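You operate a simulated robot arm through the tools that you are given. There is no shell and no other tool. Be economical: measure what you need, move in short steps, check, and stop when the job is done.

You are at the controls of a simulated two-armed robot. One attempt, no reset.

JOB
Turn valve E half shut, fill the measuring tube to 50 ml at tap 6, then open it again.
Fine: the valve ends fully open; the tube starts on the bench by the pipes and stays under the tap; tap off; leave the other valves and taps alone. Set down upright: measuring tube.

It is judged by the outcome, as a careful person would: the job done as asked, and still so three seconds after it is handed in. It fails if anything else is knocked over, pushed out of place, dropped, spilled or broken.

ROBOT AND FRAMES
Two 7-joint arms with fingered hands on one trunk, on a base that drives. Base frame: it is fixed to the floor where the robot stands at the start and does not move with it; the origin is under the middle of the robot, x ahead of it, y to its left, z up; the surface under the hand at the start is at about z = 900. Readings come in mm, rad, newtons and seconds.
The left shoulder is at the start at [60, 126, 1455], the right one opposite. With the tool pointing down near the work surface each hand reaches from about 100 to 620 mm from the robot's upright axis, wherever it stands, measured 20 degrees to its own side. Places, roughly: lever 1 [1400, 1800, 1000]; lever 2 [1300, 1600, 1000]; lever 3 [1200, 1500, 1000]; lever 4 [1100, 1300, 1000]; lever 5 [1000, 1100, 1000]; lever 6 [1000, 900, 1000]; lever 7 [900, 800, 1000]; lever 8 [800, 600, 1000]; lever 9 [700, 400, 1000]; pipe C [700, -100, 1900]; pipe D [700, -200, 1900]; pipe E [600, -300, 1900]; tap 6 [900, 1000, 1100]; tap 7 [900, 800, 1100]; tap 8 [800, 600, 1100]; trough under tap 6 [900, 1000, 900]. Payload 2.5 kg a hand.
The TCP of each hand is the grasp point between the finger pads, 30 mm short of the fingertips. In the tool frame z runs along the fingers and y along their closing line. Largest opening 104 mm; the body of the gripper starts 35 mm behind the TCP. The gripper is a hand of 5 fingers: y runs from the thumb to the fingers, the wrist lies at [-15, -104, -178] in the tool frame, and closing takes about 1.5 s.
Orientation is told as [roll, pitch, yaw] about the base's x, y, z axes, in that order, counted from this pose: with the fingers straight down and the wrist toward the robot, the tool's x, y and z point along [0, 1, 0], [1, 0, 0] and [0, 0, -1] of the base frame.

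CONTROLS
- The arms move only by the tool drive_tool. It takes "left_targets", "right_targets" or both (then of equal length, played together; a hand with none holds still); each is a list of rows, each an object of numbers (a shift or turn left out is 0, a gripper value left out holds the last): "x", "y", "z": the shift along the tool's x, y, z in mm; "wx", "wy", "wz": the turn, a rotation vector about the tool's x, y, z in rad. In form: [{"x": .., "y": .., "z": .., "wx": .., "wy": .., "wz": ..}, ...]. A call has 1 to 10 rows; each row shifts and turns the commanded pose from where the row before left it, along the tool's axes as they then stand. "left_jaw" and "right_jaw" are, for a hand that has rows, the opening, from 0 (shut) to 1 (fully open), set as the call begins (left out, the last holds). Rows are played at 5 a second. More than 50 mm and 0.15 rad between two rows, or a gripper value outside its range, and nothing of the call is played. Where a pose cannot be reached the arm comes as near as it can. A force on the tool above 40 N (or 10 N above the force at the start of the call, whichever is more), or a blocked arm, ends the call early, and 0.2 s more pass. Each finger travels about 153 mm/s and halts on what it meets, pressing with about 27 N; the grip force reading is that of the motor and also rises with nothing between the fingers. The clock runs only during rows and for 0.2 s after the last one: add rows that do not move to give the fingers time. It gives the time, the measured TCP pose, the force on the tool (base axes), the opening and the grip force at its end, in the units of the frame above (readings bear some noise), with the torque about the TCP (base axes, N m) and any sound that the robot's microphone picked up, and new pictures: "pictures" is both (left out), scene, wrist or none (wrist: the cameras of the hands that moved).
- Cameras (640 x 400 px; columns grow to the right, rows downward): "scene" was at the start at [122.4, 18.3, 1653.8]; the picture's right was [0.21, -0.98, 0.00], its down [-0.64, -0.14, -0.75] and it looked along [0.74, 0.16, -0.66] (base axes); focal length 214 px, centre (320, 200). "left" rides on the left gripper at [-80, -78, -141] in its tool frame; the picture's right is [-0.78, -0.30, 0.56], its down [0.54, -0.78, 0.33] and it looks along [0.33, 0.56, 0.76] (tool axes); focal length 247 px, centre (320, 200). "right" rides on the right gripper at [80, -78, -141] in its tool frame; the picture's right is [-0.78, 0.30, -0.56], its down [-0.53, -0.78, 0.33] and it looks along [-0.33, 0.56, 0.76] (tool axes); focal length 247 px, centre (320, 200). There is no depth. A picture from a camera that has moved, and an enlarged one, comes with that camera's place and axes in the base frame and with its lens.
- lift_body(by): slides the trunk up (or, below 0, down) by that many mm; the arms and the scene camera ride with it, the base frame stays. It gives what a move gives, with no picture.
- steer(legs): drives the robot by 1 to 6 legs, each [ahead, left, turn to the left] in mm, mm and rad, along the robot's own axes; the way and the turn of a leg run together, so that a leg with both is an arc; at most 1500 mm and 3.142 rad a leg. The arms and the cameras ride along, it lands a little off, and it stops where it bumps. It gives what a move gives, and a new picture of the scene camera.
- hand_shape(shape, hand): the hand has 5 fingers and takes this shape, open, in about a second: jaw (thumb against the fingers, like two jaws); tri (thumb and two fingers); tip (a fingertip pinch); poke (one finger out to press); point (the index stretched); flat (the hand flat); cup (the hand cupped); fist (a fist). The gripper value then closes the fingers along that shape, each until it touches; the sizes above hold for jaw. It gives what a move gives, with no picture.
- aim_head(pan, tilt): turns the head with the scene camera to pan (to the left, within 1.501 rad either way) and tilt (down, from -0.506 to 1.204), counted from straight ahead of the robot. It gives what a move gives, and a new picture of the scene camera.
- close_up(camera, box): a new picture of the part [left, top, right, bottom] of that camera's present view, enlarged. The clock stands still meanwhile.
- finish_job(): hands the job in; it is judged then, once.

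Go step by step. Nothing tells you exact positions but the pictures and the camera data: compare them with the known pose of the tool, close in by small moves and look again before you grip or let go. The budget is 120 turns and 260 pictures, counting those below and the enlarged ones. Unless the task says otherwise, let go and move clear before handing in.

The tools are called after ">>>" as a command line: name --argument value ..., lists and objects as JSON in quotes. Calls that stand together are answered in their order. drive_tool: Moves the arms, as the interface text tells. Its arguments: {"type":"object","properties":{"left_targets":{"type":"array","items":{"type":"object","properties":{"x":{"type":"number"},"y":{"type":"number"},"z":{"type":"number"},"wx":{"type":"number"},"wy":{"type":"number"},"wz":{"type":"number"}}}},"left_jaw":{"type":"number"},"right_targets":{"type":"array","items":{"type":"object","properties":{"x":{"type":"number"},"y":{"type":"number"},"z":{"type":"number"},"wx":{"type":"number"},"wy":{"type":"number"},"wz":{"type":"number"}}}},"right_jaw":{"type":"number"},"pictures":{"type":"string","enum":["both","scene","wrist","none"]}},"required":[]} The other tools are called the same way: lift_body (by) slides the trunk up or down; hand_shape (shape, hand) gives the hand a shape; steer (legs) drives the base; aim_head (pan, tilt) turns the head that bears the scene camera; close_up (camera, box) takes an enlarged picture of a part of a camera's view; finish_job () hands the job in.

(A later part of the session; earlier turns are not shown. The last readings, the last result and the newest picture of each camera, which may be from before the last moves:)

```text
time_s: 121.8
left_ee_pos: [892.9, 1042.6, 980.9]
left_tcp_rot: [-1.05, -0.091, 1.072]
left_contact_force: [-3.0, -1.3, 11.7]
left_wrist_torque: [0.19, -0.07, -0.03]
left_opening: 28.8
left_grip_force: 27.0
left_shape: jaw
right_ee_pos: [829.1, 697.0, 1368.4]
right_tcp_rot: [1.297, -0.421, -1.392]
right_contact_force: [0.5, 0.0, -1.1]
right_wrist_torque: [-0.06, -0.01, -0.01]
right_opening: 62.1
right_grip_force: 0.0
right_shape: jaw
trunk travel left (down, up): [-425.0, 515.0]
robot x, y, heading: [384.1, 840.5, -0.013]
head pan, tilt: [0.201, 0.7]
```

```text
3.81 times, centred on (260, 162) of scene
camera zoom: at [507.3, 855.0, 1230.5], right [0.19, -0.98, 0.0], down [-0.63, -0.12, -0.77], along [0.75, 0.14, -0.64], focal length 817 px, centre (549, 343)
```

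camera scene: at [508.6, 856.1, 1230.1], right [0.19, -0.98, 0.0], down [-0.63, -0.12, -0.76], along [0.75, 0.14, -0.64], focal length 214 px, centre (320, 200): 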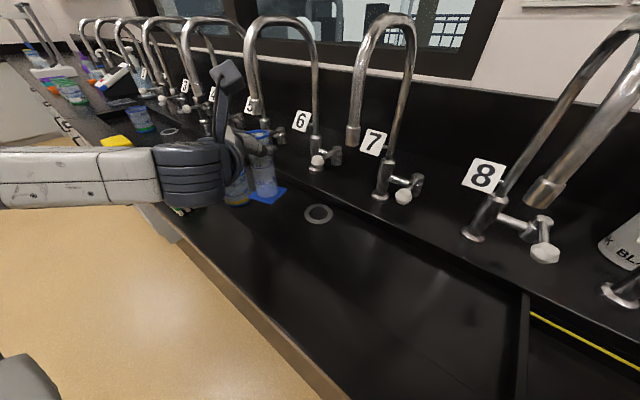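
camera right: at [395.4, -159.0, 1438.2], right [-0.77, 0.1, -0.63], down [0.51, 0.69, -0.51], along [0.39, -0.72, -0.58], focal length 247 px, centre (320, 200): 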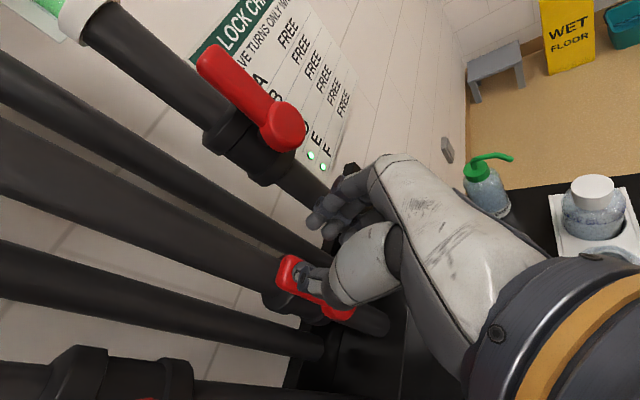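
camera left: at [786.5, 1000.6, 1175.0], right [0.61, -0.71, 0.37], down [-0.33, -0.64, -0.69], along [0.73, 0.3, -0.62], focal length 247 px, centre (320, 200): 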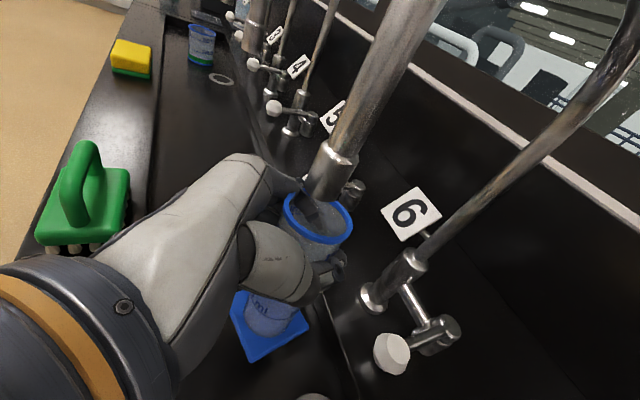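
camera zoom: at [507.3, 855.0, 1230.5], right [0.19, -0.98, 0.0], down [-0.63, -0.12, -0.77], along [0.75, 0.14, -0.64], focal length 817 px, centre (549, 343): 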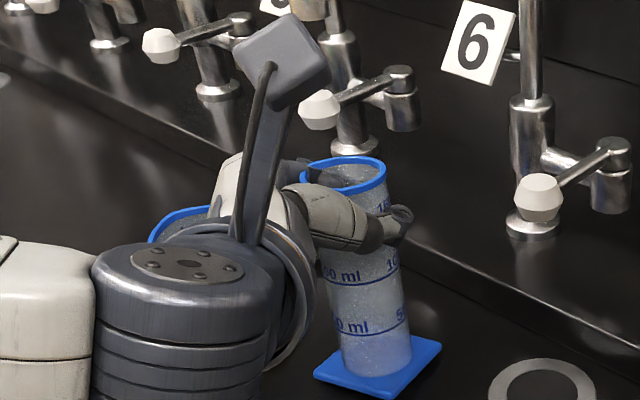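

Contact with the trough floor (12 N). I ease up a millimetre and open the hand gently.

>>> drive_tool --left_targets '[{"x": -1, "z": -0.5}, {}]' --pictures "none"

>>> drive_tool --left_targets '[{}, {}, {}]' --left_jaw 0.6 --pictures "none"

>>> drive_tool --left_targets '[{}, {}, {}, {}]' --left_jaw 1.0 --pictures "wrist"

>>> close_up --camera "scene" --box '[200, 110, 320, 215]'

```text
time_s: 122.4
left_ee_pos: [893.6, 1042.8, 981.4]
left_tcp_rot: [-1.049, -0.089, 1.073]
left_contact_force: [-2.6, -1.1, 11.7]
left_wrist_torque: [0.17, -0.08, -0.02]
left_opening: 28.3
left_grip_force: 27.5
left_shape: jaw
right_ee_pos: [829.5, 697.6, 1369.0]
right_tcp_rot: [1.295, -0.421, -1.393]
right_contact_force: [0.2, 0.5, -0.2]
right_wrist_torque: [-0.03, 0.01, 0.0]
right_opening: 62.3
right_grip_force: 0.1
right_shape: jaw
trunk travel left (down, up): [-425.0, 515.0]
robot x, y, heading: [385.0, 840.1, -0.012]
head pan, tilt: [0.201, 0.7]
```

```text
time_s: 123.2
left_ee_pos: [893.1, 1043.0, 977.7]
left_tcp_rot: [-1.043, -0.087, 1.072]
left_contact_force: [0.4, -0.1, -0.3]
left_wrist_torque: [-0.01, 0.04, -0.01]
left_opening: 61.8
left_grip_force: 0.1
left_shape: jaw
right_ee_pos: [832.5, 698.1, 1369.0]
right_tcp_rot: [1.292, -0.422, -1.391]
right_contact_force: [-0.1, 1.0, -0.4]
right_wrist_torque: [0.01, -0.01, 0.01]
right_opening: 62.1
right_grip_force: 0.1
right_shape: jaw
trunk travel left (down, up): [-425.0, 515.0]
robot x, y, heading: [384.1, 840.6, -0.015]
head pan, tilt: [0.201, 0.7]
```

```text
time_s: 124.2
left_ee_pos: [894.4, 1043.0, 979.3]
left_tcp_rot: [-1.046, -0.088, 1.068]
left_contact_force: [0.6, 0.3, 0.2]
left_wrist_torque: [-0.02, 0.05, -0.01]
left_opening: 103.6
left_grip_force: 0.0
left_shape: jaw
right_ee_pos: [832.3, 698.7, 1367.5]
right_tcp_rot: [1.292, -0.421, -1.392]
right_contact_force: [0.7, 0.1, -0.1]
right_wrist_torque: [0.01, -0.03, 0.02]
right_opening: 62.2
right_grip_force: 0.0
right_shape: jaw
trunk travel left (down, up): [-425.0, 515.0]
robot x, y, heading: [385.5, 839.3, -0.014]
head pan, tilt: [0.201, 0.7]
camera left: at [779.6, 1003.3, 1112.7], right [0.61, -0.71, 0.37], down [-0.33, -0.64, -0.7], along [0.72, 0.3, -0.62], focal length 247 px, centre (320, 200)
```

left: 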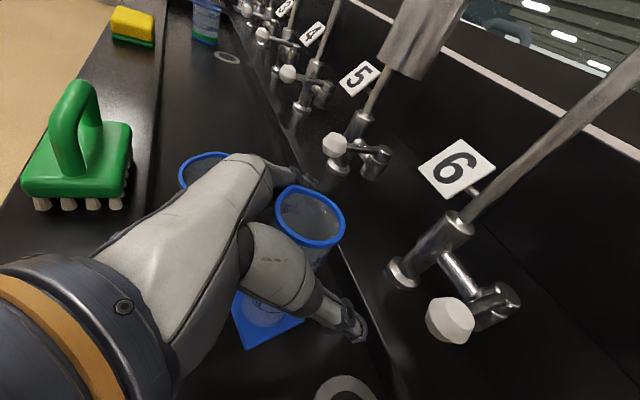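

```text
3.81 times, centred on (260, 162) of scene
camera zoom: at [508.5, 855.5, 1230.2], right [0.19, -0.98, 0.0], down [-0.63, -0.12, -0.76], along [0.75, 0.14, -0.64], focal length 817 px, centre (549, 343)
```

zoom: 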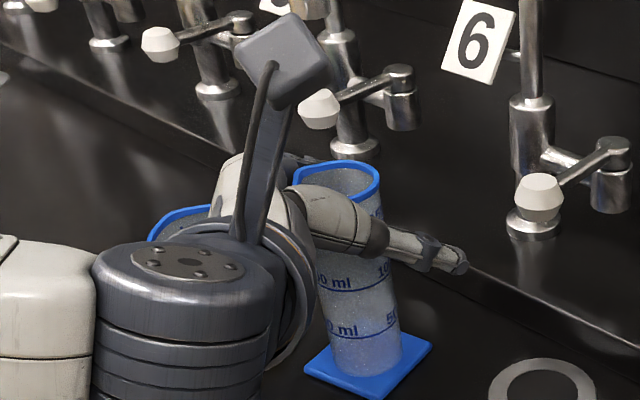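

The tube stands upright under spout 6. I retract the hand along its own axis, clear of the tube.

>>> drive_tool --left_targets '[{"z": -25}, {"z": -30}, {"z": -40}, {"z": -40}, {}]' --pictures "wrist"

>>> close_up --camera "scene" --box '[190, 80, 350, 230]'

```text
time_s: 125.4
left_ee_pos: [811.2, 1100.9, 1060.0]
left_tcp_rot: [-1.046, -0.087, 1.069]
left_contact_force: [-0.2, 0.4, 0.1]
left_wrist_torque: [0.01, 0.01, -0.01]
left_opening: 103.8
left_grip_force: 0.1
left_shape: jaw
left hand out of reach, approached as far as the arm can: row 3, 4
right_ee_pos: [830.5, 698.8, 1367.6]
right_tcp_rot: [1.294, -0.421, -1.391]
right_contact_force: [0.1, -0.3, 0.0]
right_wrist_torque: [-0.02, 0.0, -0.02]
right_opening: 61.9
right_grip_force: 0.1
right_shape: jaw
trunk travel left (down, up): [-425.0, 515.0]
robot x, y, heading: [386.4, 840.4, -0.009]
head pan, tilt: [0.201, 0.7]
camera left: at [695.6, 1062.2, 1193.7], right [0.61, -0.71, 0.36], down [-0.33, -0.64, -0.69], along [0.72, 0.3, -0.62], focal length 247 px, centre (320, 200)
```

left: 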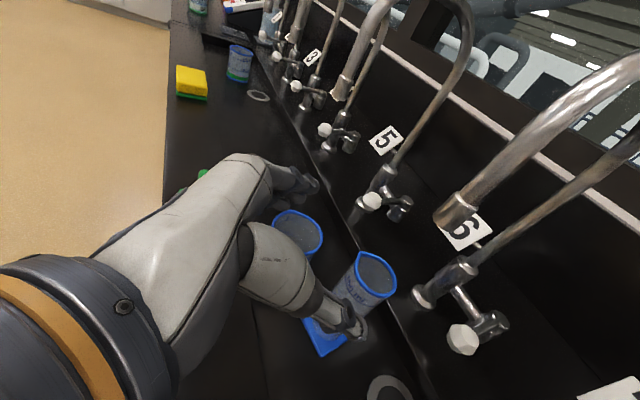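

```text
2.67 times, centred on (270, 155) of scene
camera zoom: at [508.6, 855.5, 1230.1], right [0.19, -0.98, 0.0], down [-0.63, -0.12, -0.76], along [0.75, 0.14, -0.64], focal length 572 px, centre (453, 320)
```

zoom: 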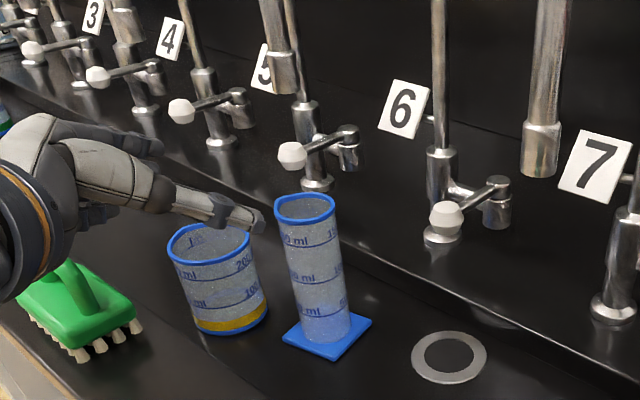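

The tube is well placed under spout 6 (line of sight from two cameras agree). I back the base out so the hand is clear and re-aim toward lever 6, whose knob is at about (921,938,989).

>>> lift_body --by 40

>>> steer --legs '[[-130, 0, 0], [0, -150, 0]]'

>>> drive_tool --left_targets '[{}, {}]' --left_jaw 0.6 --pictures "wrist"

```text
time_s: 126.2
left_ee_pos: [809.9, 1102.1, 1100.3]
left_tcp_rot: [-1.045, -0.087, 1.071]
left_contact_force: [-0.3, 0.5, 0.3]
left_wrist_torque: [0.01, 0.01, 0.05]
left_opening: 103.9
left_grip_force: 0.1
left_shape: jaw
right_ee_pos: [830.8, 697.9, 1407.9]
right_tcp_rot: [1.292, -0.422, -1.392]
right_contact_force: [0.2, -0.2, 0.6]
right_wrist_torque: [0.02, 0.01, 0.02]
right_opening: 62.1
right_grip_force: 0.1
right_shape: jaw
trunk travel left (down, up): [-465.0, 475.0]
robot x, y, heading: [387.7, 842.1, -0.008]
head pan, tilt: [0.201, 0.7]
```

```text
time_s: 128.5
left_ee_pos: [681.3, 956.4, 1100.4]
left_tcp_rot: [-1.046, -0.09, 1.074]
left_contact_force: [-1.0, -0.3, -0.3]
left_wrist_torque: [0.0, 0.02, 0.02]
left_opening: 103.9
left_grip_force: 0.1
left_shape: jaw
right_ee_pos: [702.7, 553.9, 1408.4]
right_tcp_rot: [1.291, -0.419, -1.389]
right_contact_force: [-0.2, -0.3, -0.5]
right_wrist_torque: [-0.01, -0.02, 0.04]
right_opening: 61.9
right_grip_force: 0.1
right_shape: jaw
trunk travel left (down, up): [-465.0, 475.0]
robot x, y, heading: [254.8, 695.5, -0.009]
head pan, tilt: [0.201, 0.7]
camera scene: at [379.5, 709.1, 1270.2], right [0.19, -0.98, 0.0], down [-0.63, -0.12, -0.77], along [0.75, 0.15, -0.64], focal length 214 px, centre (320, 200)
```

scene: 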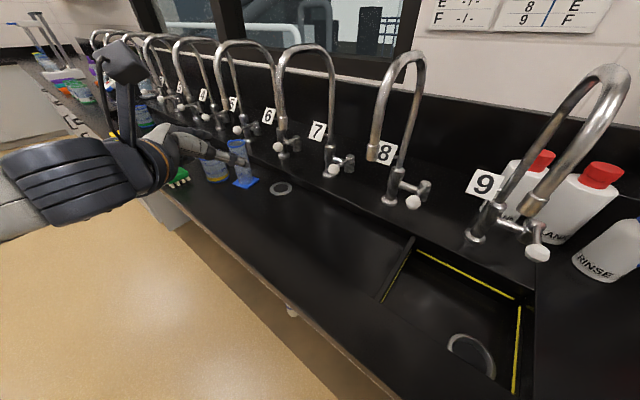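

```text
time_s: 129.1
left_ee_pos: [680.8, 956.8, 1100.5]
left_tcp_rot: [-1.045, -0.087, 1.076]
left_contact_force: [-0.3, 0.2, -0.1]
left_wrist_torque: [0.0, 0.01, -0.01]
left_opening: 62.9
left_grip_force: 0.0
left_shape: jaw
right_ee_pos: [702.8, 552.7, 1408.7]
right_tcp_rot: [1.293, -0.421, -1.39]
right_contact_force: [-0.3, -0.3, 0.5]
right_wrist_torque: [0.04, 0.0, -0.01]
right_opening: 62.2
right_grip_force: 0.0
right_shape: jaw
trunk travel left (down, up): [-465.0, 475.0]
robot x, y, heading: [256.0, 689.8, -0.008]
head pan, tilt: [0.201, 0.7]
camera left: at [565.9, 917.0, 1233.5], right [0.61, -0.7, 0.37], down [-0.33, -0.64, -0.69], along [0.72, 0.3, -0.62], focal length 247 px, centre (320, 200)
```

left: 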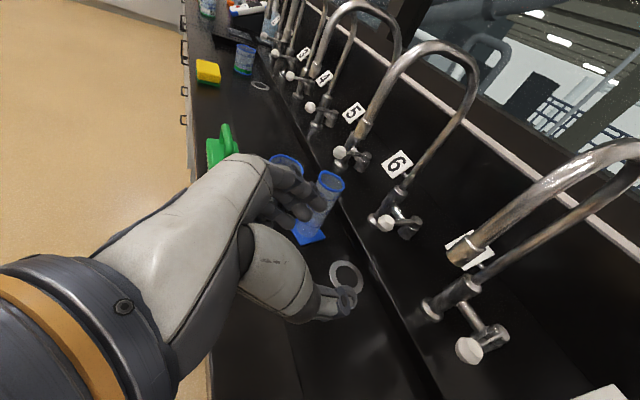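

Approaching the knob the wrist camera must miss spout 7, so I'll use just the fingertips and turn the base slightly right (-0.1 rad), then position and lower.

>>> steer --legs '[[0, 0, -0.1], [86, 85, 0]]'

>>> lift_body --by -85

>>> drive_tool --left_targets '[{}]' --left_jaw 0.6 --pictures "both"

```text
time_s: 130.8
left_ee_pos: [798.6, 990.3, 1100.0]
left_tcp_rot: [-1.044, -0.086, 0.979]
left_contact_force: [1.0, 0.2, -0.7]
left_wrist_torque: [0.01, 0.01, 0.01]
left_opening: 63.0
left_grip_force: 0.1
left_shape: jaw
right_ee_pos: [782.5, 586.1, 1406.8]
right_tcp_rot: [1.293, -0.419, -1.482]
right_contact_force: [-0.4, 0.5, -0.4]
right_wrist_torque: [0.01, -0.02, -0.01]
right_opening: 62.1
right_grip_force: 0.0
right_shape: jaw
trunk travel left (down, up): [-465.0, 475.0]
robot x, y, heading: [350.8, 767.8, -0.104]
head pan, tilt: [0.201, 0.7]
camera scene: at [474.8, 773.0, 1270.1], right [0.1, -1.0, 0.0], down [-0.64, -0.06, -0.76], along [0.76, 0.08, -0.64], focal length 214 px, centre (320, 200)
```

scene: 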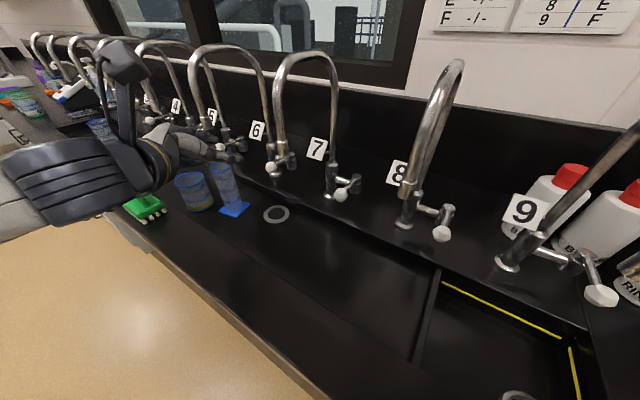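

```text
time_s: 132.0
left_ee_pos: [797.1, 990.0, 1015.6]
left_tcp_rot: [-1.045, -0.087, 0.978]
left_contact_force: [-0.3, 0.8, -0.1]
left_wrist_torque: [-0.03, -0.01, 0.02]
left_opening: 62.9
left_grip_force: 0.0
left_shape: jaw
right_ee_pos: [781.1, 586.6, 1322.9]
right_tcp_rot: [1.296, -0.421, -1.482]
right_contact_force: [0.0, -0.9, 0.4]
right_wrist_torque: [0.03, -0.01, 0.02]
right_opening: 62.0
right_grip_force: 0.1
right_shape: jaw
trunk travel left (down, up): [-380.0, 560.0]
robot x, y, heading: [351.1, 766.2, -0.101]
head pan, tilt: [0.201, 0.7]
```

```text
time_s: 132.4
left_ee_pos: [796.7, 991.4, 1014.7]
left_tcp_rot: [-1.046, -0.088, 0.981]
left_contact_force: [0.8, 0.5, -0.3]
left_wrist_torque: [0.01, 0.0, 0.03]
left_opening: 62.7
left_grip_force: 0.1
left_shape: jaw
right_ee_pos: [781.7, 586.1, 1322.8]
right_tcp_rot: [1.294, -0.421, -1.484]
right_contact_force: [-0.1, -0.9, 1.2]
right_wrist_torque: [0.0, -0.01, -0.03]
right_opening: 62.0
right_grip_force: 0.0
right_shape: jaw
trunk travel left (down, up): [-380.0, 560.0]
robot x, y, heading: [349.4, 769.7, -0.101]
head pan, tilt: [0.201, 0.7]
camera scene: at [474.4, 772.6, 1185.2], right [0.1, -1.0, 0.0], down [-0.64, -0.06, -0.76], along [0.76, 0.08, -0.64], focal length 214 px, centre (320, 200)
camera left: at [679.6, 961.4, 1148.5], right [0.54, -0.76, 0.37], down [-0.38, -0.61, -0.69], along [0.75, 0.23, -0.62], focal length 247 px, centre (320, 200)
```

scene: 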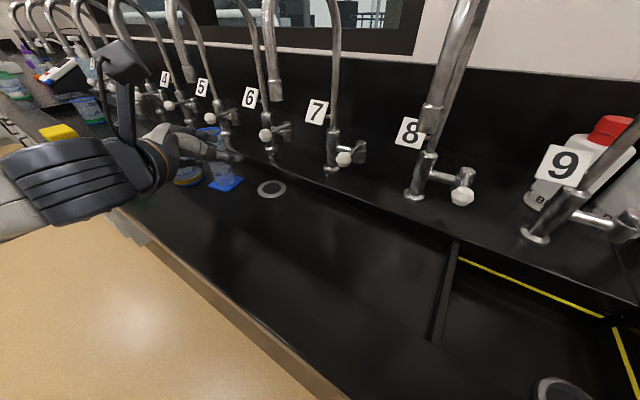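
left: 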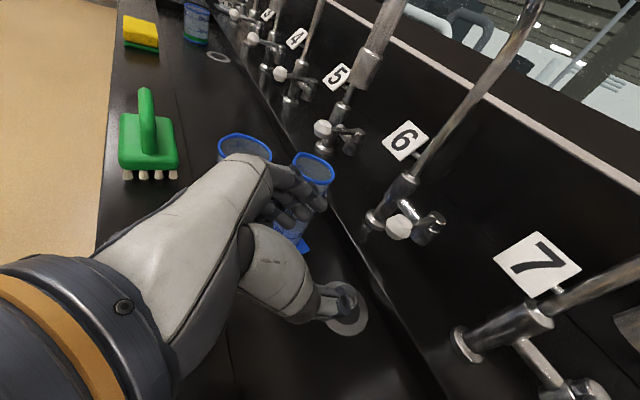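

>>> drive_tool --left_targets '[{"x": -8.3, "y": -41.3, "z": 7}, {"x": -8.6, "y": 13.4, "z": 25}, {"x": -8.6, "y": 13.4, "z": 25}, {}]' --left_jaw 0.6 --pictures "wrist"

>>> close_up --camera "scene" --box '[160, 60, 320, 210]'

```text
time_s: 133.4
left_ee_pos: [853.2, 943.7, 1018.3]
left_tcp_rot: [-1.045, -0.086, 0.979]
left_contact_force: [0.2, -0.7, 0.8]
left_wrist_torque: [-0.01, 0.0, -0.03]
left_opening: 62.6
left_grip_force: 0.0
left_shape: jaw
left hand out of reach, approached as far as the arm can: row 1
right_ee_pos: [780.6, 587.0, 1323.6]
right_tcp_rot: [1.293, -0.421, -1.485]
right_contact_force: [0.1, -0.5, 0.3]
right_wrist_torque: [-0.01, 0.04, 0.0]
right_opening: 62.2
right_grip_force: 0.0
right_shape: jaw
trunk travel left (down, up): [-380.0, 560.0]
robot x, y, heading: [351.7, 766.2, -0.095]
head pan, tilt: [0.201, 0.7]
camera left: at [736.0, 915.5, 1151.7], right [0.54, -0.76, 0.37], down [-0.38, -0.61, -0.69], along [0.75, 0.23, -0.62], focal length 247 px, centre (320, 200)
```

left: 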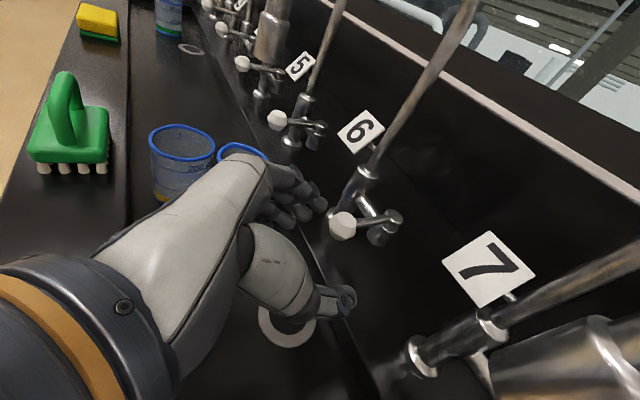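

```text
2.67 times, centred on (240, 135) of scene
camera zoom: at [474.4, 772.5, 1185.1], right [0.1, -1.0, 0.0], down [-0.64, -0.06, -0.76], along [0.76, 0.08, -0.64], focal length 572 px, centre (533, 373)
```

zoom: 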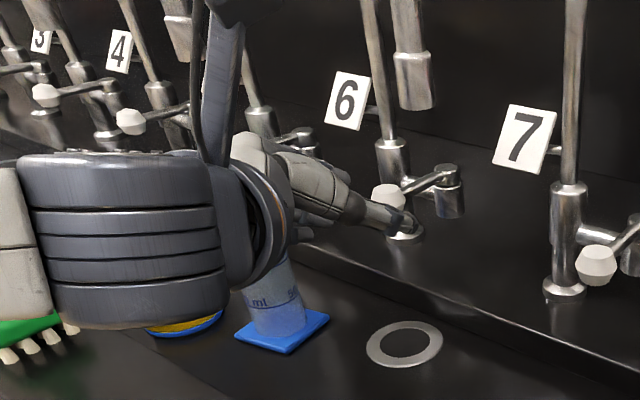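

>>> drive_tool --left_targets '[{"x": 1, "y": 6, "z": 20}, {"x": -2, "y": 9, "z": 20}, {}]' --left_jaw 0.6 --pictures "wrist"

>>> close_up --camera "scene" --box '[190, 80, 310, 190]'

```text
time_s: 134.2
left_ee_pos: [892.7, 938.2, 998.8]
left_tcp_rot: [-1.044, -0.088, 0.979]
left_contact_force: [-0.3, 1.2, 1.1]
left_wrist_torque: [0.04, 0.0, 0.04]
left_opening: 62.9
left_grip_force: 0.1
left_shape: jaw
right_ee_pos: [780.9, 587.3, 1323.2]
right_tcp_rot: [1.292, -0.421, -1.485]
right_contact_force: [0.2, 0.3, 0.7]
right_wrist_torque: [0.02, 0.02, 0.0]
right_opening: 62.0
right_grip_force: 0.1
right_shape: jaw
trunk travel left (down, up): [-380.0, 560.0]
robot x, y, heading: [348.8, 768.3, -0.101]
head pan, tilt: [0.201, 0.7]
camera left: at [775.1, 908.6, 1132.3], right [0.54, -0.76, 0.37], down [-0.38, -0.61, -0.69], along [0.75, 0.23, -0.62], focal length 247 px, centre (320, 200)
```

left: 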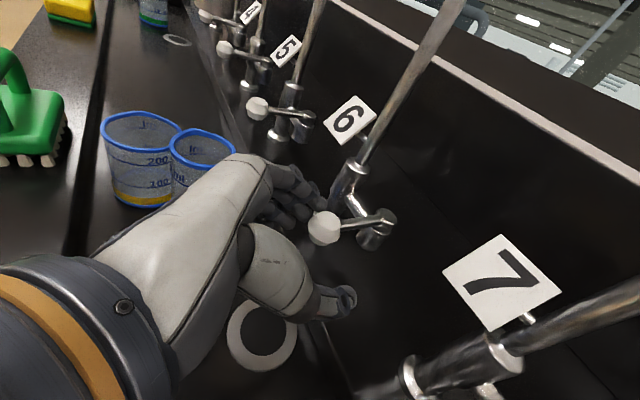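

```text
3.64 times, centred on (250, 135) of scene
camera zoom: at [474.4, 772.7, 1185.1], right [0.1, -1.0, 0.0], down [-0.64, -0.06, -0.76], along [0.76, 0.08, -0.64], focal length 780 px, centre (574, 436)
```

zoom: 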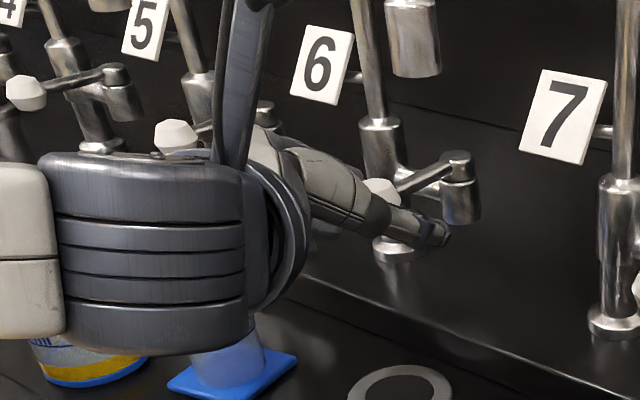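

Knob is between fingers (left) and thumb (right), at fingertip depth. I go 8 mm deeper and push the knob right a little, watching force and water.

>>> drive_tool --left_targets '[{"z": 8}, {"y": -6}, {"y": -6}, {}]' --left_jaw 0.6 --pictures "wrist"

>>> close_up --camera "left" --box '[220, 130, 420, 280]'

```text
time_s: 135.2
left_ee_pos: [892.3, 924.3, 993.4]
left_tcp_rot: [-1.045, -0.089, 0.979]
left_contact_force: [0.1, 1.0, 1.0]
left_wrist_torque: [0.01, -0.03, 0.0]
left_opening: 63.2
left_grip_force: 0.0
left_shape: jaw
right_ee_pos: [780.1, 586.7, 1323.9]
right_tcp_rot: [1.293, -0.42, -1.483]
right_contact_force: [0.1, -0.4, -0.3]
right_wrist_torque: [0.0, 0.0, -0.02]
right_opening: 62.2
right_grip_force: 0.1
right_shape: jaw
trunk travel left (down, up): [-380.0, 560.0]
robot x, y, heading: [349.4, 767.3, -0.096]
head pan, tilt: [0.201, 0.7]
camera left: at [774.1, 895.3, 1127.0], right [0.54, -0.76, 0.37], down [-0.39, -0.61, -0.69], along [0.75, 0.23, -0.62], focal length 247 px, centre (320, 200)
```

left: 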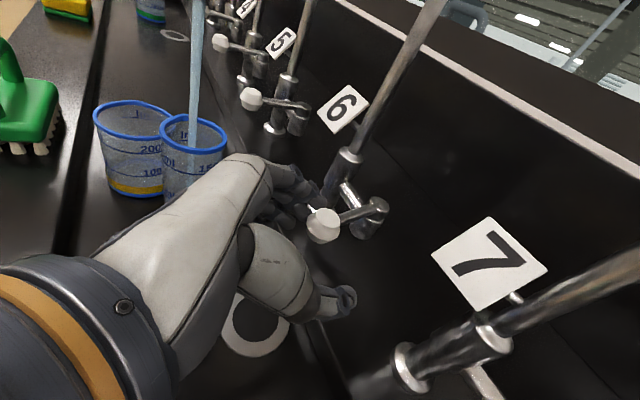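

```text
2.67 times, centred on (320, 205) of left
camera zoom: at [774.1, 895.3, 1127.0], right [0.54, -0.76, 0.37], down [-0.39, -0.61, -0.69], along [0.75, 0.23, -0.62], focal length 659 px, centre (320, 187)
```

zoom: 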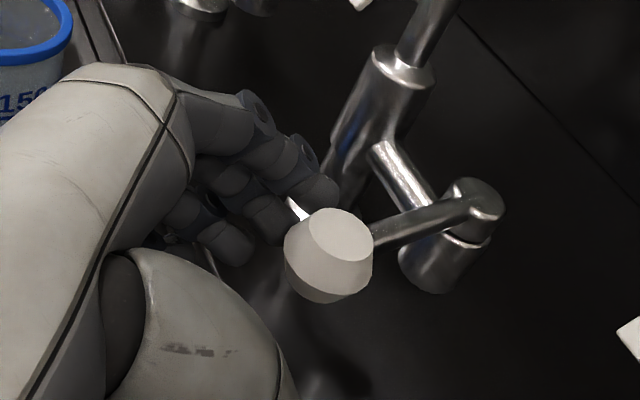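

Water is flowing into the tube. I check the level (clock is stopped meanwhile).

>>> close_up --camera "scene" --box '[180, 100, 290, 200]'

>>> close_up --camera "left" --box '[80, 0, 280, 220]'

```text
4.00 times, centred on (235, 150) of scene
camera zoom: at [474.4, 772.6, 1185.2], right [0.1, -1.0, 0.0], down [-0.64, -0.06, -0.76], along [0.76, 0.08, -0.64], focal length 858 px, centre (660, 400)
```

zoom: 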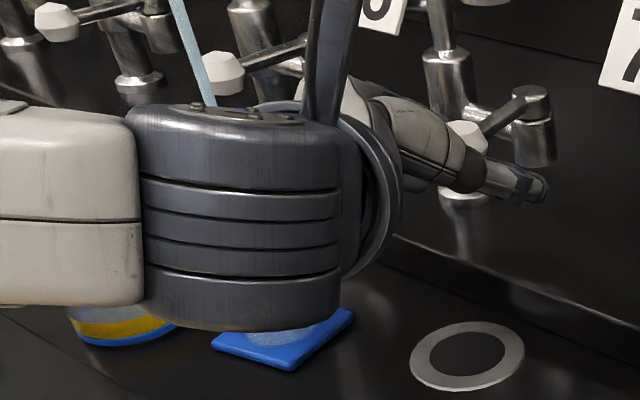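

```text
1.82 times, centred on (180, 110) of left
camera zoom: at [774.1, 895.3, 1127.0], right [0.54, -0.76, 0.37], down [-0.39, -0.61, -0.69], along [0.75, 0.23, -0.62], focal length 449 px, centre (574, 364)
```

zoom: 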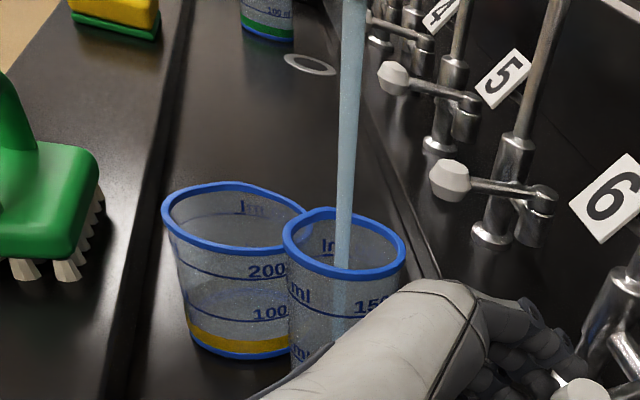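

Flow enters the tube. I now grip the knob between thumb and fingers and swing it back left (with a little yaw so the palm keeps clear of the tube) to shut it and see how much ran in.

>>> drive_tool --left_targets '[{"y": 9.5, "wx": -0.058, "wy": 0.006, "wz": -0.033}, {"y": 9.5, "wx": -0.058, "wy": 0.006, "wz": -0.033}, {"y": 9, "wx": -0.058, "wy": 0.006, "wz": -0.033}]' --left_jaw 0.12 --pictures "wrist"

>>> close_up --camera "left" --box '[60, 0, 380, 260]'

>>> close_up --camera "scene" --box '[180, 60, 310, 200]'

```text
time_s: 136.0
left_ee_pos: [904.2, 948.4, 995.8]
left_tcp_rot: [-1.043, -0.087, 1.178]
left_contact_force: [-20.3, -2.3, -1.6]
left_wrist_torque: [-0.22, 0.42, -0.44]
left_opening: 22.7
left_grip_force: 26.9
left_shape: jaw
right_ee_pos: [777.9, 585.9, 1324.4]
right_tcp_rot: [1.296, -0.42, -1.484]
right_contact_force: [0.2, -0.1, -0.3]
right_wrist_torque: [0.02, -0.01, 0.03]
right_opening: 61.9
right_grip_force: 0.0
right_shape: jaw
trunk travel left (down, up): [-380.0, 560.0]
robot x, y, heading: [350.6, 767.1, -0.102]
head pan, tilt: [0.201, 0.7]
camera left: at [794.2, 896.3, 1128.8], right [0.68, -0.64, 0.36], down [-0.26, -0.67, -0.7], along [0.69, 0.38, -0.62], focal length 247 px, centre (320, 200)
```

left: 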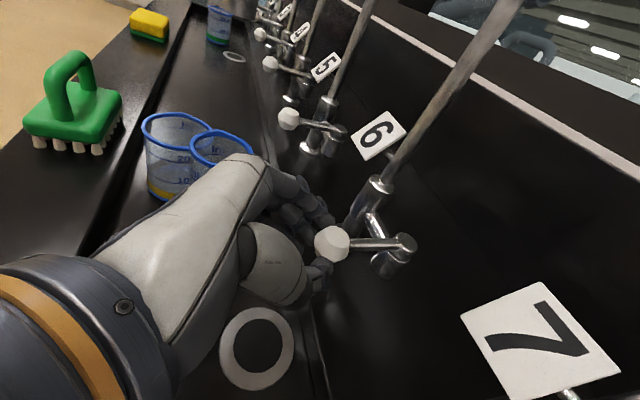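

```text
1.54 times, centred on (220, 130) of left
camera zoom: at [794.2, 896.3, 1128.8], right [0.68, -0.64, 0.36], down [-0.26, -0.67, -0.7], along [0.69, 0.38, -0.62], focal length 380 px, centre (474, 308)
```

zoom: 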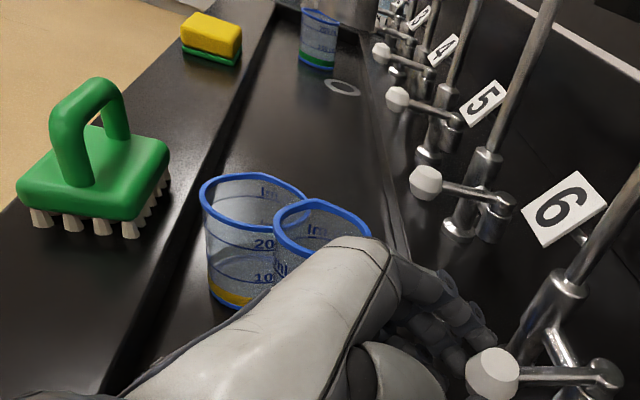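

```text
2.86 times, centred on (245, 130) of scene
camera zoom: at [472.3, 772.3, 1185.4], right [0.1, -1.0, 0.0], down [-0.64, -0.06, -0.77], along [0.76, 0.08, -0.64], focal length 613 px, centre (534, 400)
```

zoom: 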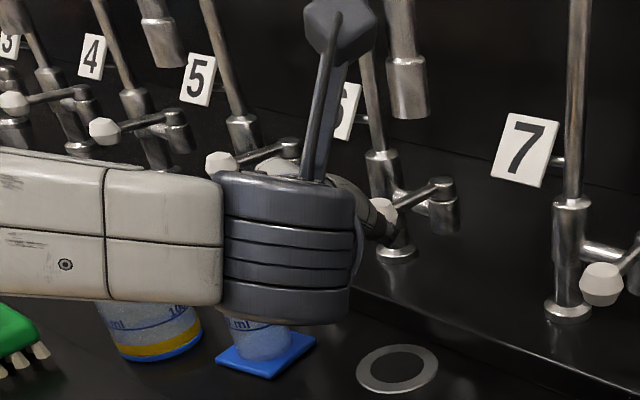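

The flow has stopped. I zoom on the tube's lower part.

>>> close_up --camera "scene" --box '[215, 165, 265, 200]'

>>> close_up --camera "left" --box '[180, 110, 270, 180]'

```text
11.43 times, centred on (240, 182) of scene
camera zoom: at [472.3, 772.3, 1185.4], right [0.1, -1.0, 0.0], down [-0.64, -0.06, -0.77], along [0.76, 0.08, -0.64], focal length 2451 px, centre (1234, 400)
```

zoom: 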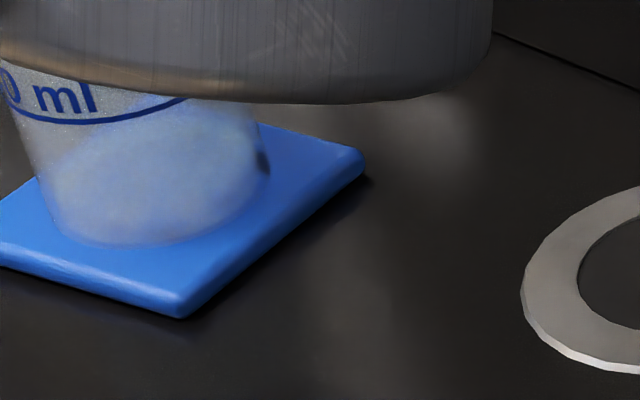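

```text
5.71 times, centred on (225, 145) of left
camera zoom: at [794.2, 896.3, 1128.8], right [0.68, -0.64, 0.36], down [-0.26, -0.67, -0.7], along [0.69, 0.38, -0.62], focal length 1411 px, centre (863, 514)
```

zoom: 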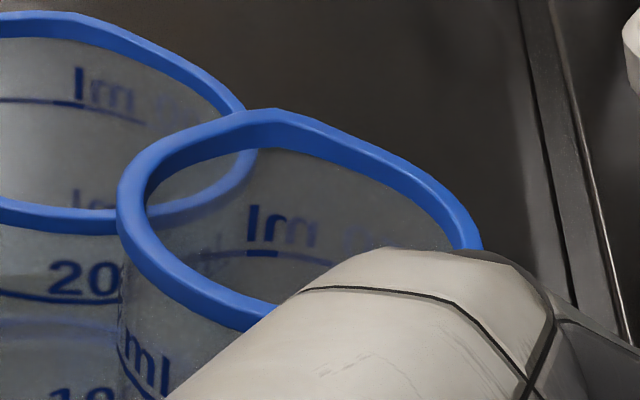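

>>> close_up --camera "right" --box '[0, 0, 640, 400]'

```text
1.00 times, centred on (320, 200) of right (not enlarged: the box is as wide or as high as the picture)
camera zoom: at [655.6, 694.3, 1397.8], right [-0.7, -0.58, -0.42], down [0.13, 0.48, -0.87], along [0.7, -0.66, -0.25], focal length 247 px, centre (320, 200)
```

zoom: 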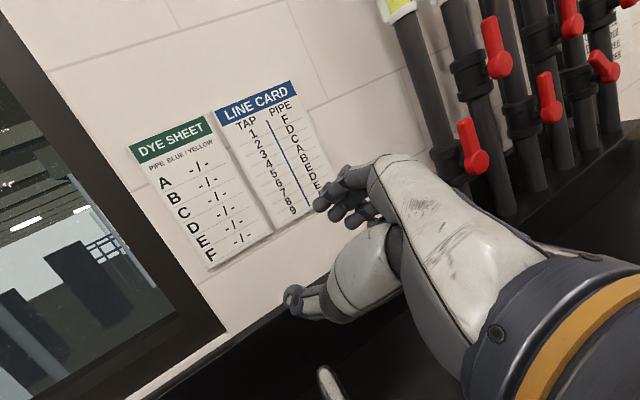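

The 50 ml line is visible just below my forearm, with only a little water so far. I crack the tap again for about a second and close.

>>> drive_tool --left_targets '[{"y": -6}, {"y": -6}, {}, {"y": 6}, {"y": 7}]' --left_jaw 0.12 --pictures "none"

>>> close_up --camera "scene" --box '[215, 165, 265, 200]'

>>> close_up --camera "left" --box '[60, 0, 380, 260]'

```text
time_s: 137.2
left_ee_pos: [904.3, 948.6, 995.9]
left_tcp_rot: [-1.044, -0.087, 1.173]
left_contact_force: [-26.5, -1.4, -4.2]
left_wrist_torque: [-0.22, 0.56, -0.37]
left_opening: 22.8
left_grip_force: 27.1
left_shape: jaw
right_ee_pos: [777.7, 586.6, 1324.9]
right_tcp_rot: [1.297, -0.421, -1.484]
right_contact_force: [-0.8, -0.3, -1.1]
right_wrist_torque: [-0.01, 0.01, 0.01]
right_opening: 62.1
right_grip_force: 0.1
right_shape: jaw
trunk travel left (down, up): [-380.0, 560.0]
robot x, y, heading: [348.9, 770.4, -0.109]
head pan, tilt: [0.201, 0.7]
```

```text
11.43 times, centred on (240, 182) of scene
camera zoom: at [472.0, 772.4, 1185.4], right [0.1, -1.0, 0.0], down [-0.64, -0.06, -0.77], along [0.76, 0.08, -0.64], focal length 2451 px, centre (1234, 400)
```

zoom: 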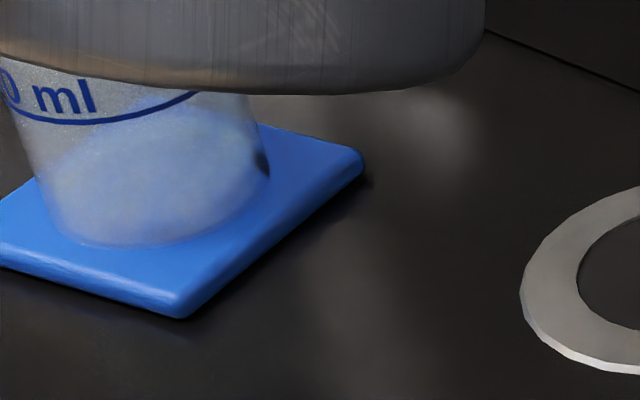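

```text
1.54 times, centred on (220, 130) of left
camera zoom: at [794.8, 897.1, 1129.4], right [0.68, -0.64, 0.36], down [-0.26, -0.67, -0.69], along [0.69, 0.38, -0.62], focal length 380 px, centre (474, 308)
```

zoom: 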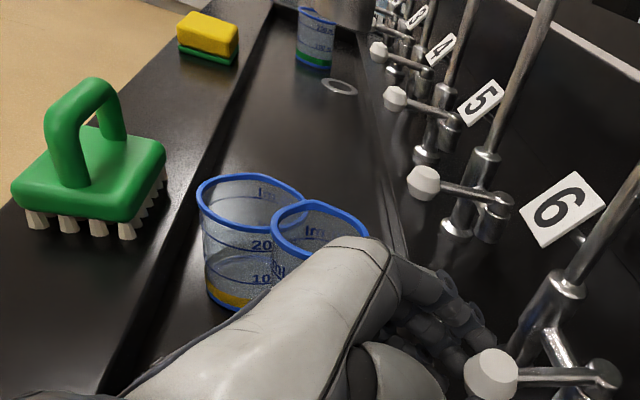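

>>> drive_tool --left_targets '[{"y": -6}, {"y": -6}, {}]' --left_jaw 0.12 --pictures "none"

>>> close_up --camera "scene" --box '[200, 100, 300, 200]'

>>> close_up --camera "scene" --box '[215, 165, 265, 200]'

>>> close_up --camera "left" --box '[60, 0, 380, 260]'

```text
time_s: 138.0
left_ee_pos: [901.5, 940.2, 995.2]
left_tcp_rot: [-1.045, -0.087, 1.183]
left_contact_force: [-20.3, 9.6, -3.5]
left_wrist_torque: [0.0, 0.38, 0.16]
left_opening: 23.6
left_grip_force: 26.9
left_shape: jaw
right_ee_pos: [779.5, 589.7, 1324.6]
right_tcp_rot: [1.298, -0.422, -1.484]
right_contact_force: [0.6, -0.3, -0.2]
right_wrist_torque: [0.05, -0.03, -0.03]
right_opening: 62.2
right_grip_force: 0.1
right_shape: jaw
trunk travel left (down, up): [-380.0, 560.0]
robot x, y, heading: [350.7, 769.1, -0.104]
head pan, tilt: [0.201, 0.7]
```

```text
4.00 times, centred on (250, 150) of scene
camera zoom: at [472.7, 773.9, 1185.4], right [0.1, -1.0, 0.0], down [-0.64, -0.06, -0.77], along [0.76, 0.07, -0.64], focal length 858 px, centre (600, 400)
```

zoom: 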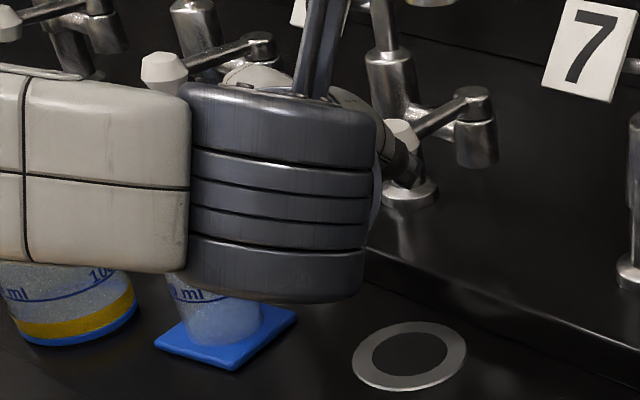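

```text
11.43 times, centred on (240, 182) of scene
camera zoom: at [472.7, 773.9, 1185.4], right [0.1, -1.0, 0.0], down [-0.64, -0.06, -0.77], along [0.76, 0.07, -0.64], focal length 2451 px, centre (1234, 400)
```

zoom: 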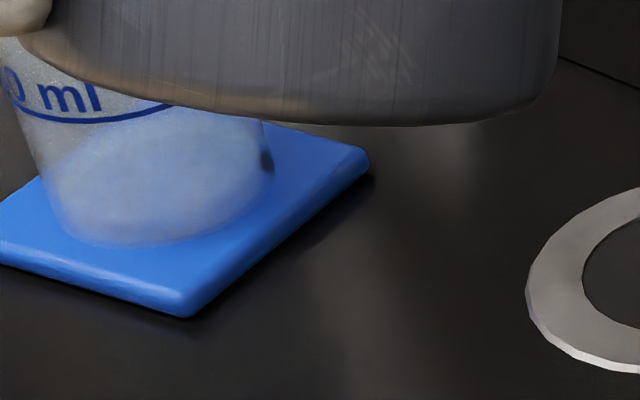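

```text
1.54 times, centred on (220, 130) of left
camera zoom: at [791.4, 888.8, 1128.7], right [0.68, -0.63, 0.37], down [-0.25, -0.67, -0.69], along [0.69, 0.38, -0.62], focal length 380 px, centre (474, 308)
```

zoom: 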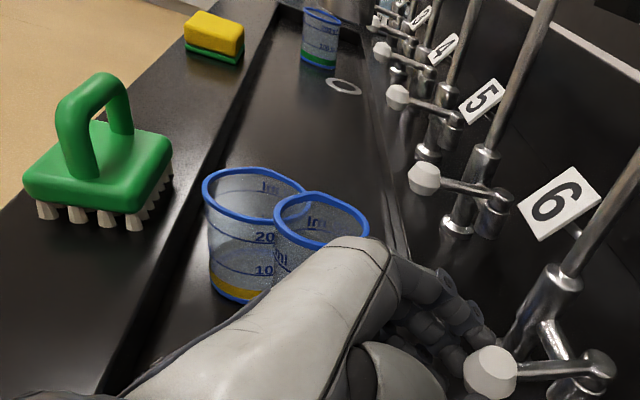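

>>> drive_tool --left_targets '[{"y": -6}, {"y": -4}]' --left_jaw 0.12 --pictures "none"

>>> close_up --camera "left" --box '[60, 0, 380, 260]'

>>> close_up --camera "scene" --box '[215, 165, 265, 200]'

```text
time_s: 138.6
left_ee_pos: [897.2, 929.9, 994.7]
left_tcp_rot: [-1.047, -0.088, 1.181]
left_contact_force: [-23.6, 9.5, -2.5]
left_wrist_torque: [0.08, 0.36, 0.23]
left_opening: 23.4
left_grip_force: 27.0
left_shape: jaw
right_ee_pos: [779.0, 589.0, 1325.1]
right_tcp_rot: [1.296, -0.422, -1.484]
right_contact_force: [1.3, -0.5, -0.1]
right_wrist_torque: [0.01, -0.01, 0.01]
right_opening: 62.0
right_grip_force: 0.1
right_shape: jaw
trunk travel left (down, up): [-380.0, 560.0]
robot x, y, heading: [346.3, 762.9, -0.102]
head pan, tilt: [0.201, 0.7]
```

```text
1.54 times, centred on (220, 130) of left
camera zoom: at [787.2, 878.4, 1128.0], right [0.68, -0.64, 0.37], down [-0.25, -0.67, -0.69], along [0.69, 0.38, -0.62], focal length 380 px, centre (474, 308)
```

zoom: 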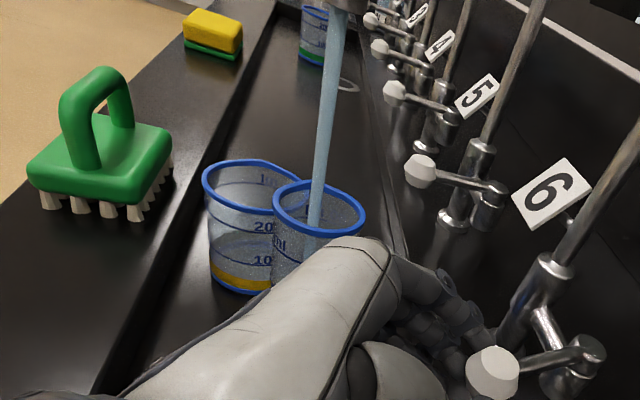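

```text
11.43 times, centred on (240, 182) of scene
camera zoom: at [472.1, 773.6, 1185.5], right [0.1, -1.0, 0.0], down [-0.64, -0.06, -0.77], along [0.76, 0.07, -0.64], focal length 2451 px, centre (1234, 400)
```

zoom: 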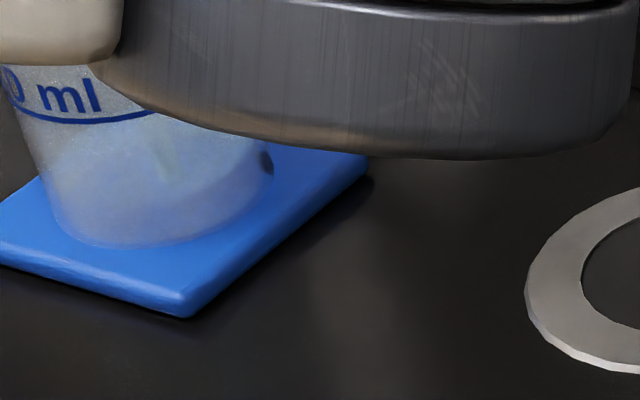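

Flowing again. I let it run 0.6 s and look.

>>> drive_tool --left_targets '[{}, {}]' --left_jaw 0.12 --pictures "none"

>>> close_up --camera "scene" --box '[215, 165, 265, 200]'

```text
time_s: 139.2
left_ee_pos: [897.3, 931.0, 995.1]
left_tcp_rot: [-1.047, -0.088, 1.181]
left_contact_force: [-24.1, 7.9, -2.6]
left_wrist_torque: [0.07, 0.35, 0.22]
left_opening: 23.3
left_grip_force: 26.7
left_shape: jaw
right_ee_pos: [778.1, 588.4, 1324.6]
right_tcp_rot: [1.298, -0.421, -1.482]
right_contact_force: [0.1, 0.5, 0.4]
right_wrist_torque: [0.03, 0.01, 0.02]
right_opening: 62.1
right_grip_force: 0.1
right_shape: jaw
trunk travel left (down, up): [-380.0, 560.0]
robot x, y, heading: [348.1, 769.3, -0.101]
head pan, tilt: [0.201, 0.7]
```

```text
11.43 times, centred on (240, 182) of scene
camera zoom: at [472.1, 773.5, 1185.5], right [0.1, -1.0, 0.0], down [-0.64, -0.06, -0.77], along [0.76, 0.07, -0.64], focal length 2451 px, centre (1234, 400)
```

zoom: 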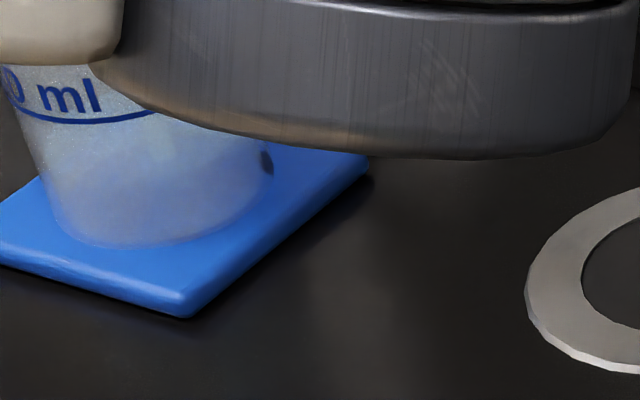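

>>> drive_tool --left_targets '[{}, {}, {}, {}, {}]' --left_jaw 0.12 --pictures "none"

>>> close_up --camera "scene" --box '[215, 165, 265, 200]'

```text
time_s: 140.4
left_ee_pos: [897.9, 930.5, 994.8]
left_tcp_rot: [-1.049, -0.088, 1.182]
left_contact_force: [-24.6, 8.2, -2.4]
left_wrist_torque: [0.07, 0.37, 0.21]
left_opening: 23.2
left_grip_force: 27.1
left_shape: jaw
right_ee_pos: [778.9, 587.1, 1325.1]
right_tcp_rot: [1.299, -0.423, -1.484]
right_contact_force: [-0.6, 0.8, -0.6]
right_wrist_torque: [0.02, 0.03, 0.01]
right_opening: 62.1
right_grip_force: 0.1
right_shape: jaw
trunk travel left (down, up): [-380.0, 560.0]
robot x, y, heading: [349.8, 771.1, -0.097]
head pan, tilt: [0.201, 0.7]
```

```text
11.43 times, centred on (240, 182) of scene
camera zoom: at [472.1, 773.5, 1185.5], right [0.1, -1.0, 0.0], down [-0.64, -0.06, -0.77], along [0.76, 0.07, -0.64], focal length 2451 px, centre (1234, 400)
```

zoom: 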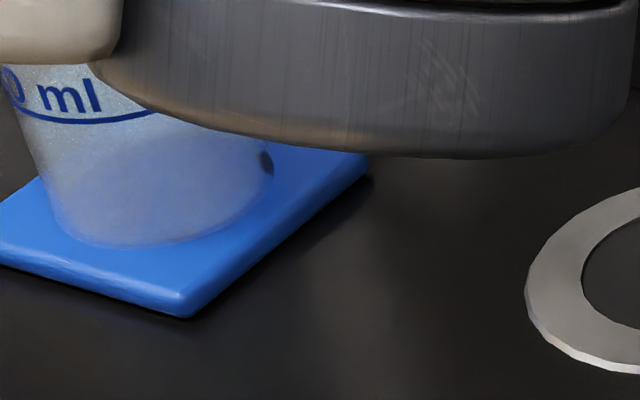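

The level is hard to read from here; I shut the tap now and will inspect properly.

>>> drive_tool --left_targets '[{"y": 12}, {"y": 11}, {}]' --left_jaw 0.12 --pictures "none"

>>> close_up --camera "left" --box '[60, 0, 380, 260]'

>>> close_up --camera "scene" --box '[215, 165, 265, 200]'

```text
time_s: 141.2
left_ee_pos: [903.6, 949.1, 995.8]
left_tcp_rot: [-1.042, -0.088, 1.174]
left_contact_force: [-29.3, -2.6, -3.9]
left_wrist_torque: [-0.21, 0.65, -0.42]
left_opening: 23.3
left_grip_force: 27.2
left_shape: jaw
right_ee_pos: [778.0, 586.6, 1324.1]
right_tcp_rot: [1.297, -0.421, -1.485]
right_contact_force: [0.1, -0.4, 0.8]
right_wrist_torque: [-0.02, 0.03, 0.01]
right_opening: 61.9
right_grip_force: 0.1
right_shape: jaw
trunk travel left (down, up): [-380.0, 560.0]
robot x, y, heading: [351.0, 767.5, -0.101]
head pan, tilt: [0.201, 0.7]
```

```text
1.54 times, centred on (220, 130) of left
camera zoom: at [795.3, 897.7, 1129.4], right [0.68, -0.64, 0.36], down [-0.26, -0.67, -0.7], along [0.69, 0.38, -0.62], focal length 380 px, centre (474, 308)
```

zoom: 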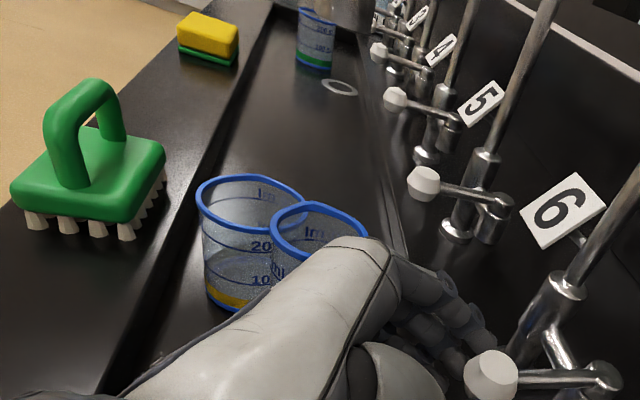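

```text
11.43 times, centred on (240, 182) of scene
camera zoom: at [471.7, 772.4, 1185.5], right [0.1, -1.0, 0.0], down [-0.64, -0.06, -0.77], along [0.76, 0.08, -0.64], focal length 2451 px, centre (1234, 400)
```

zoom: 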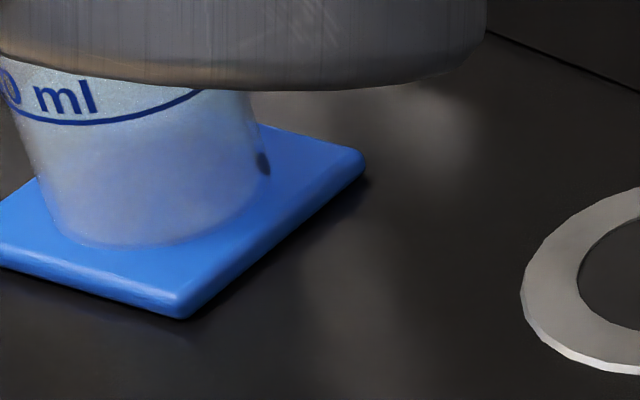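

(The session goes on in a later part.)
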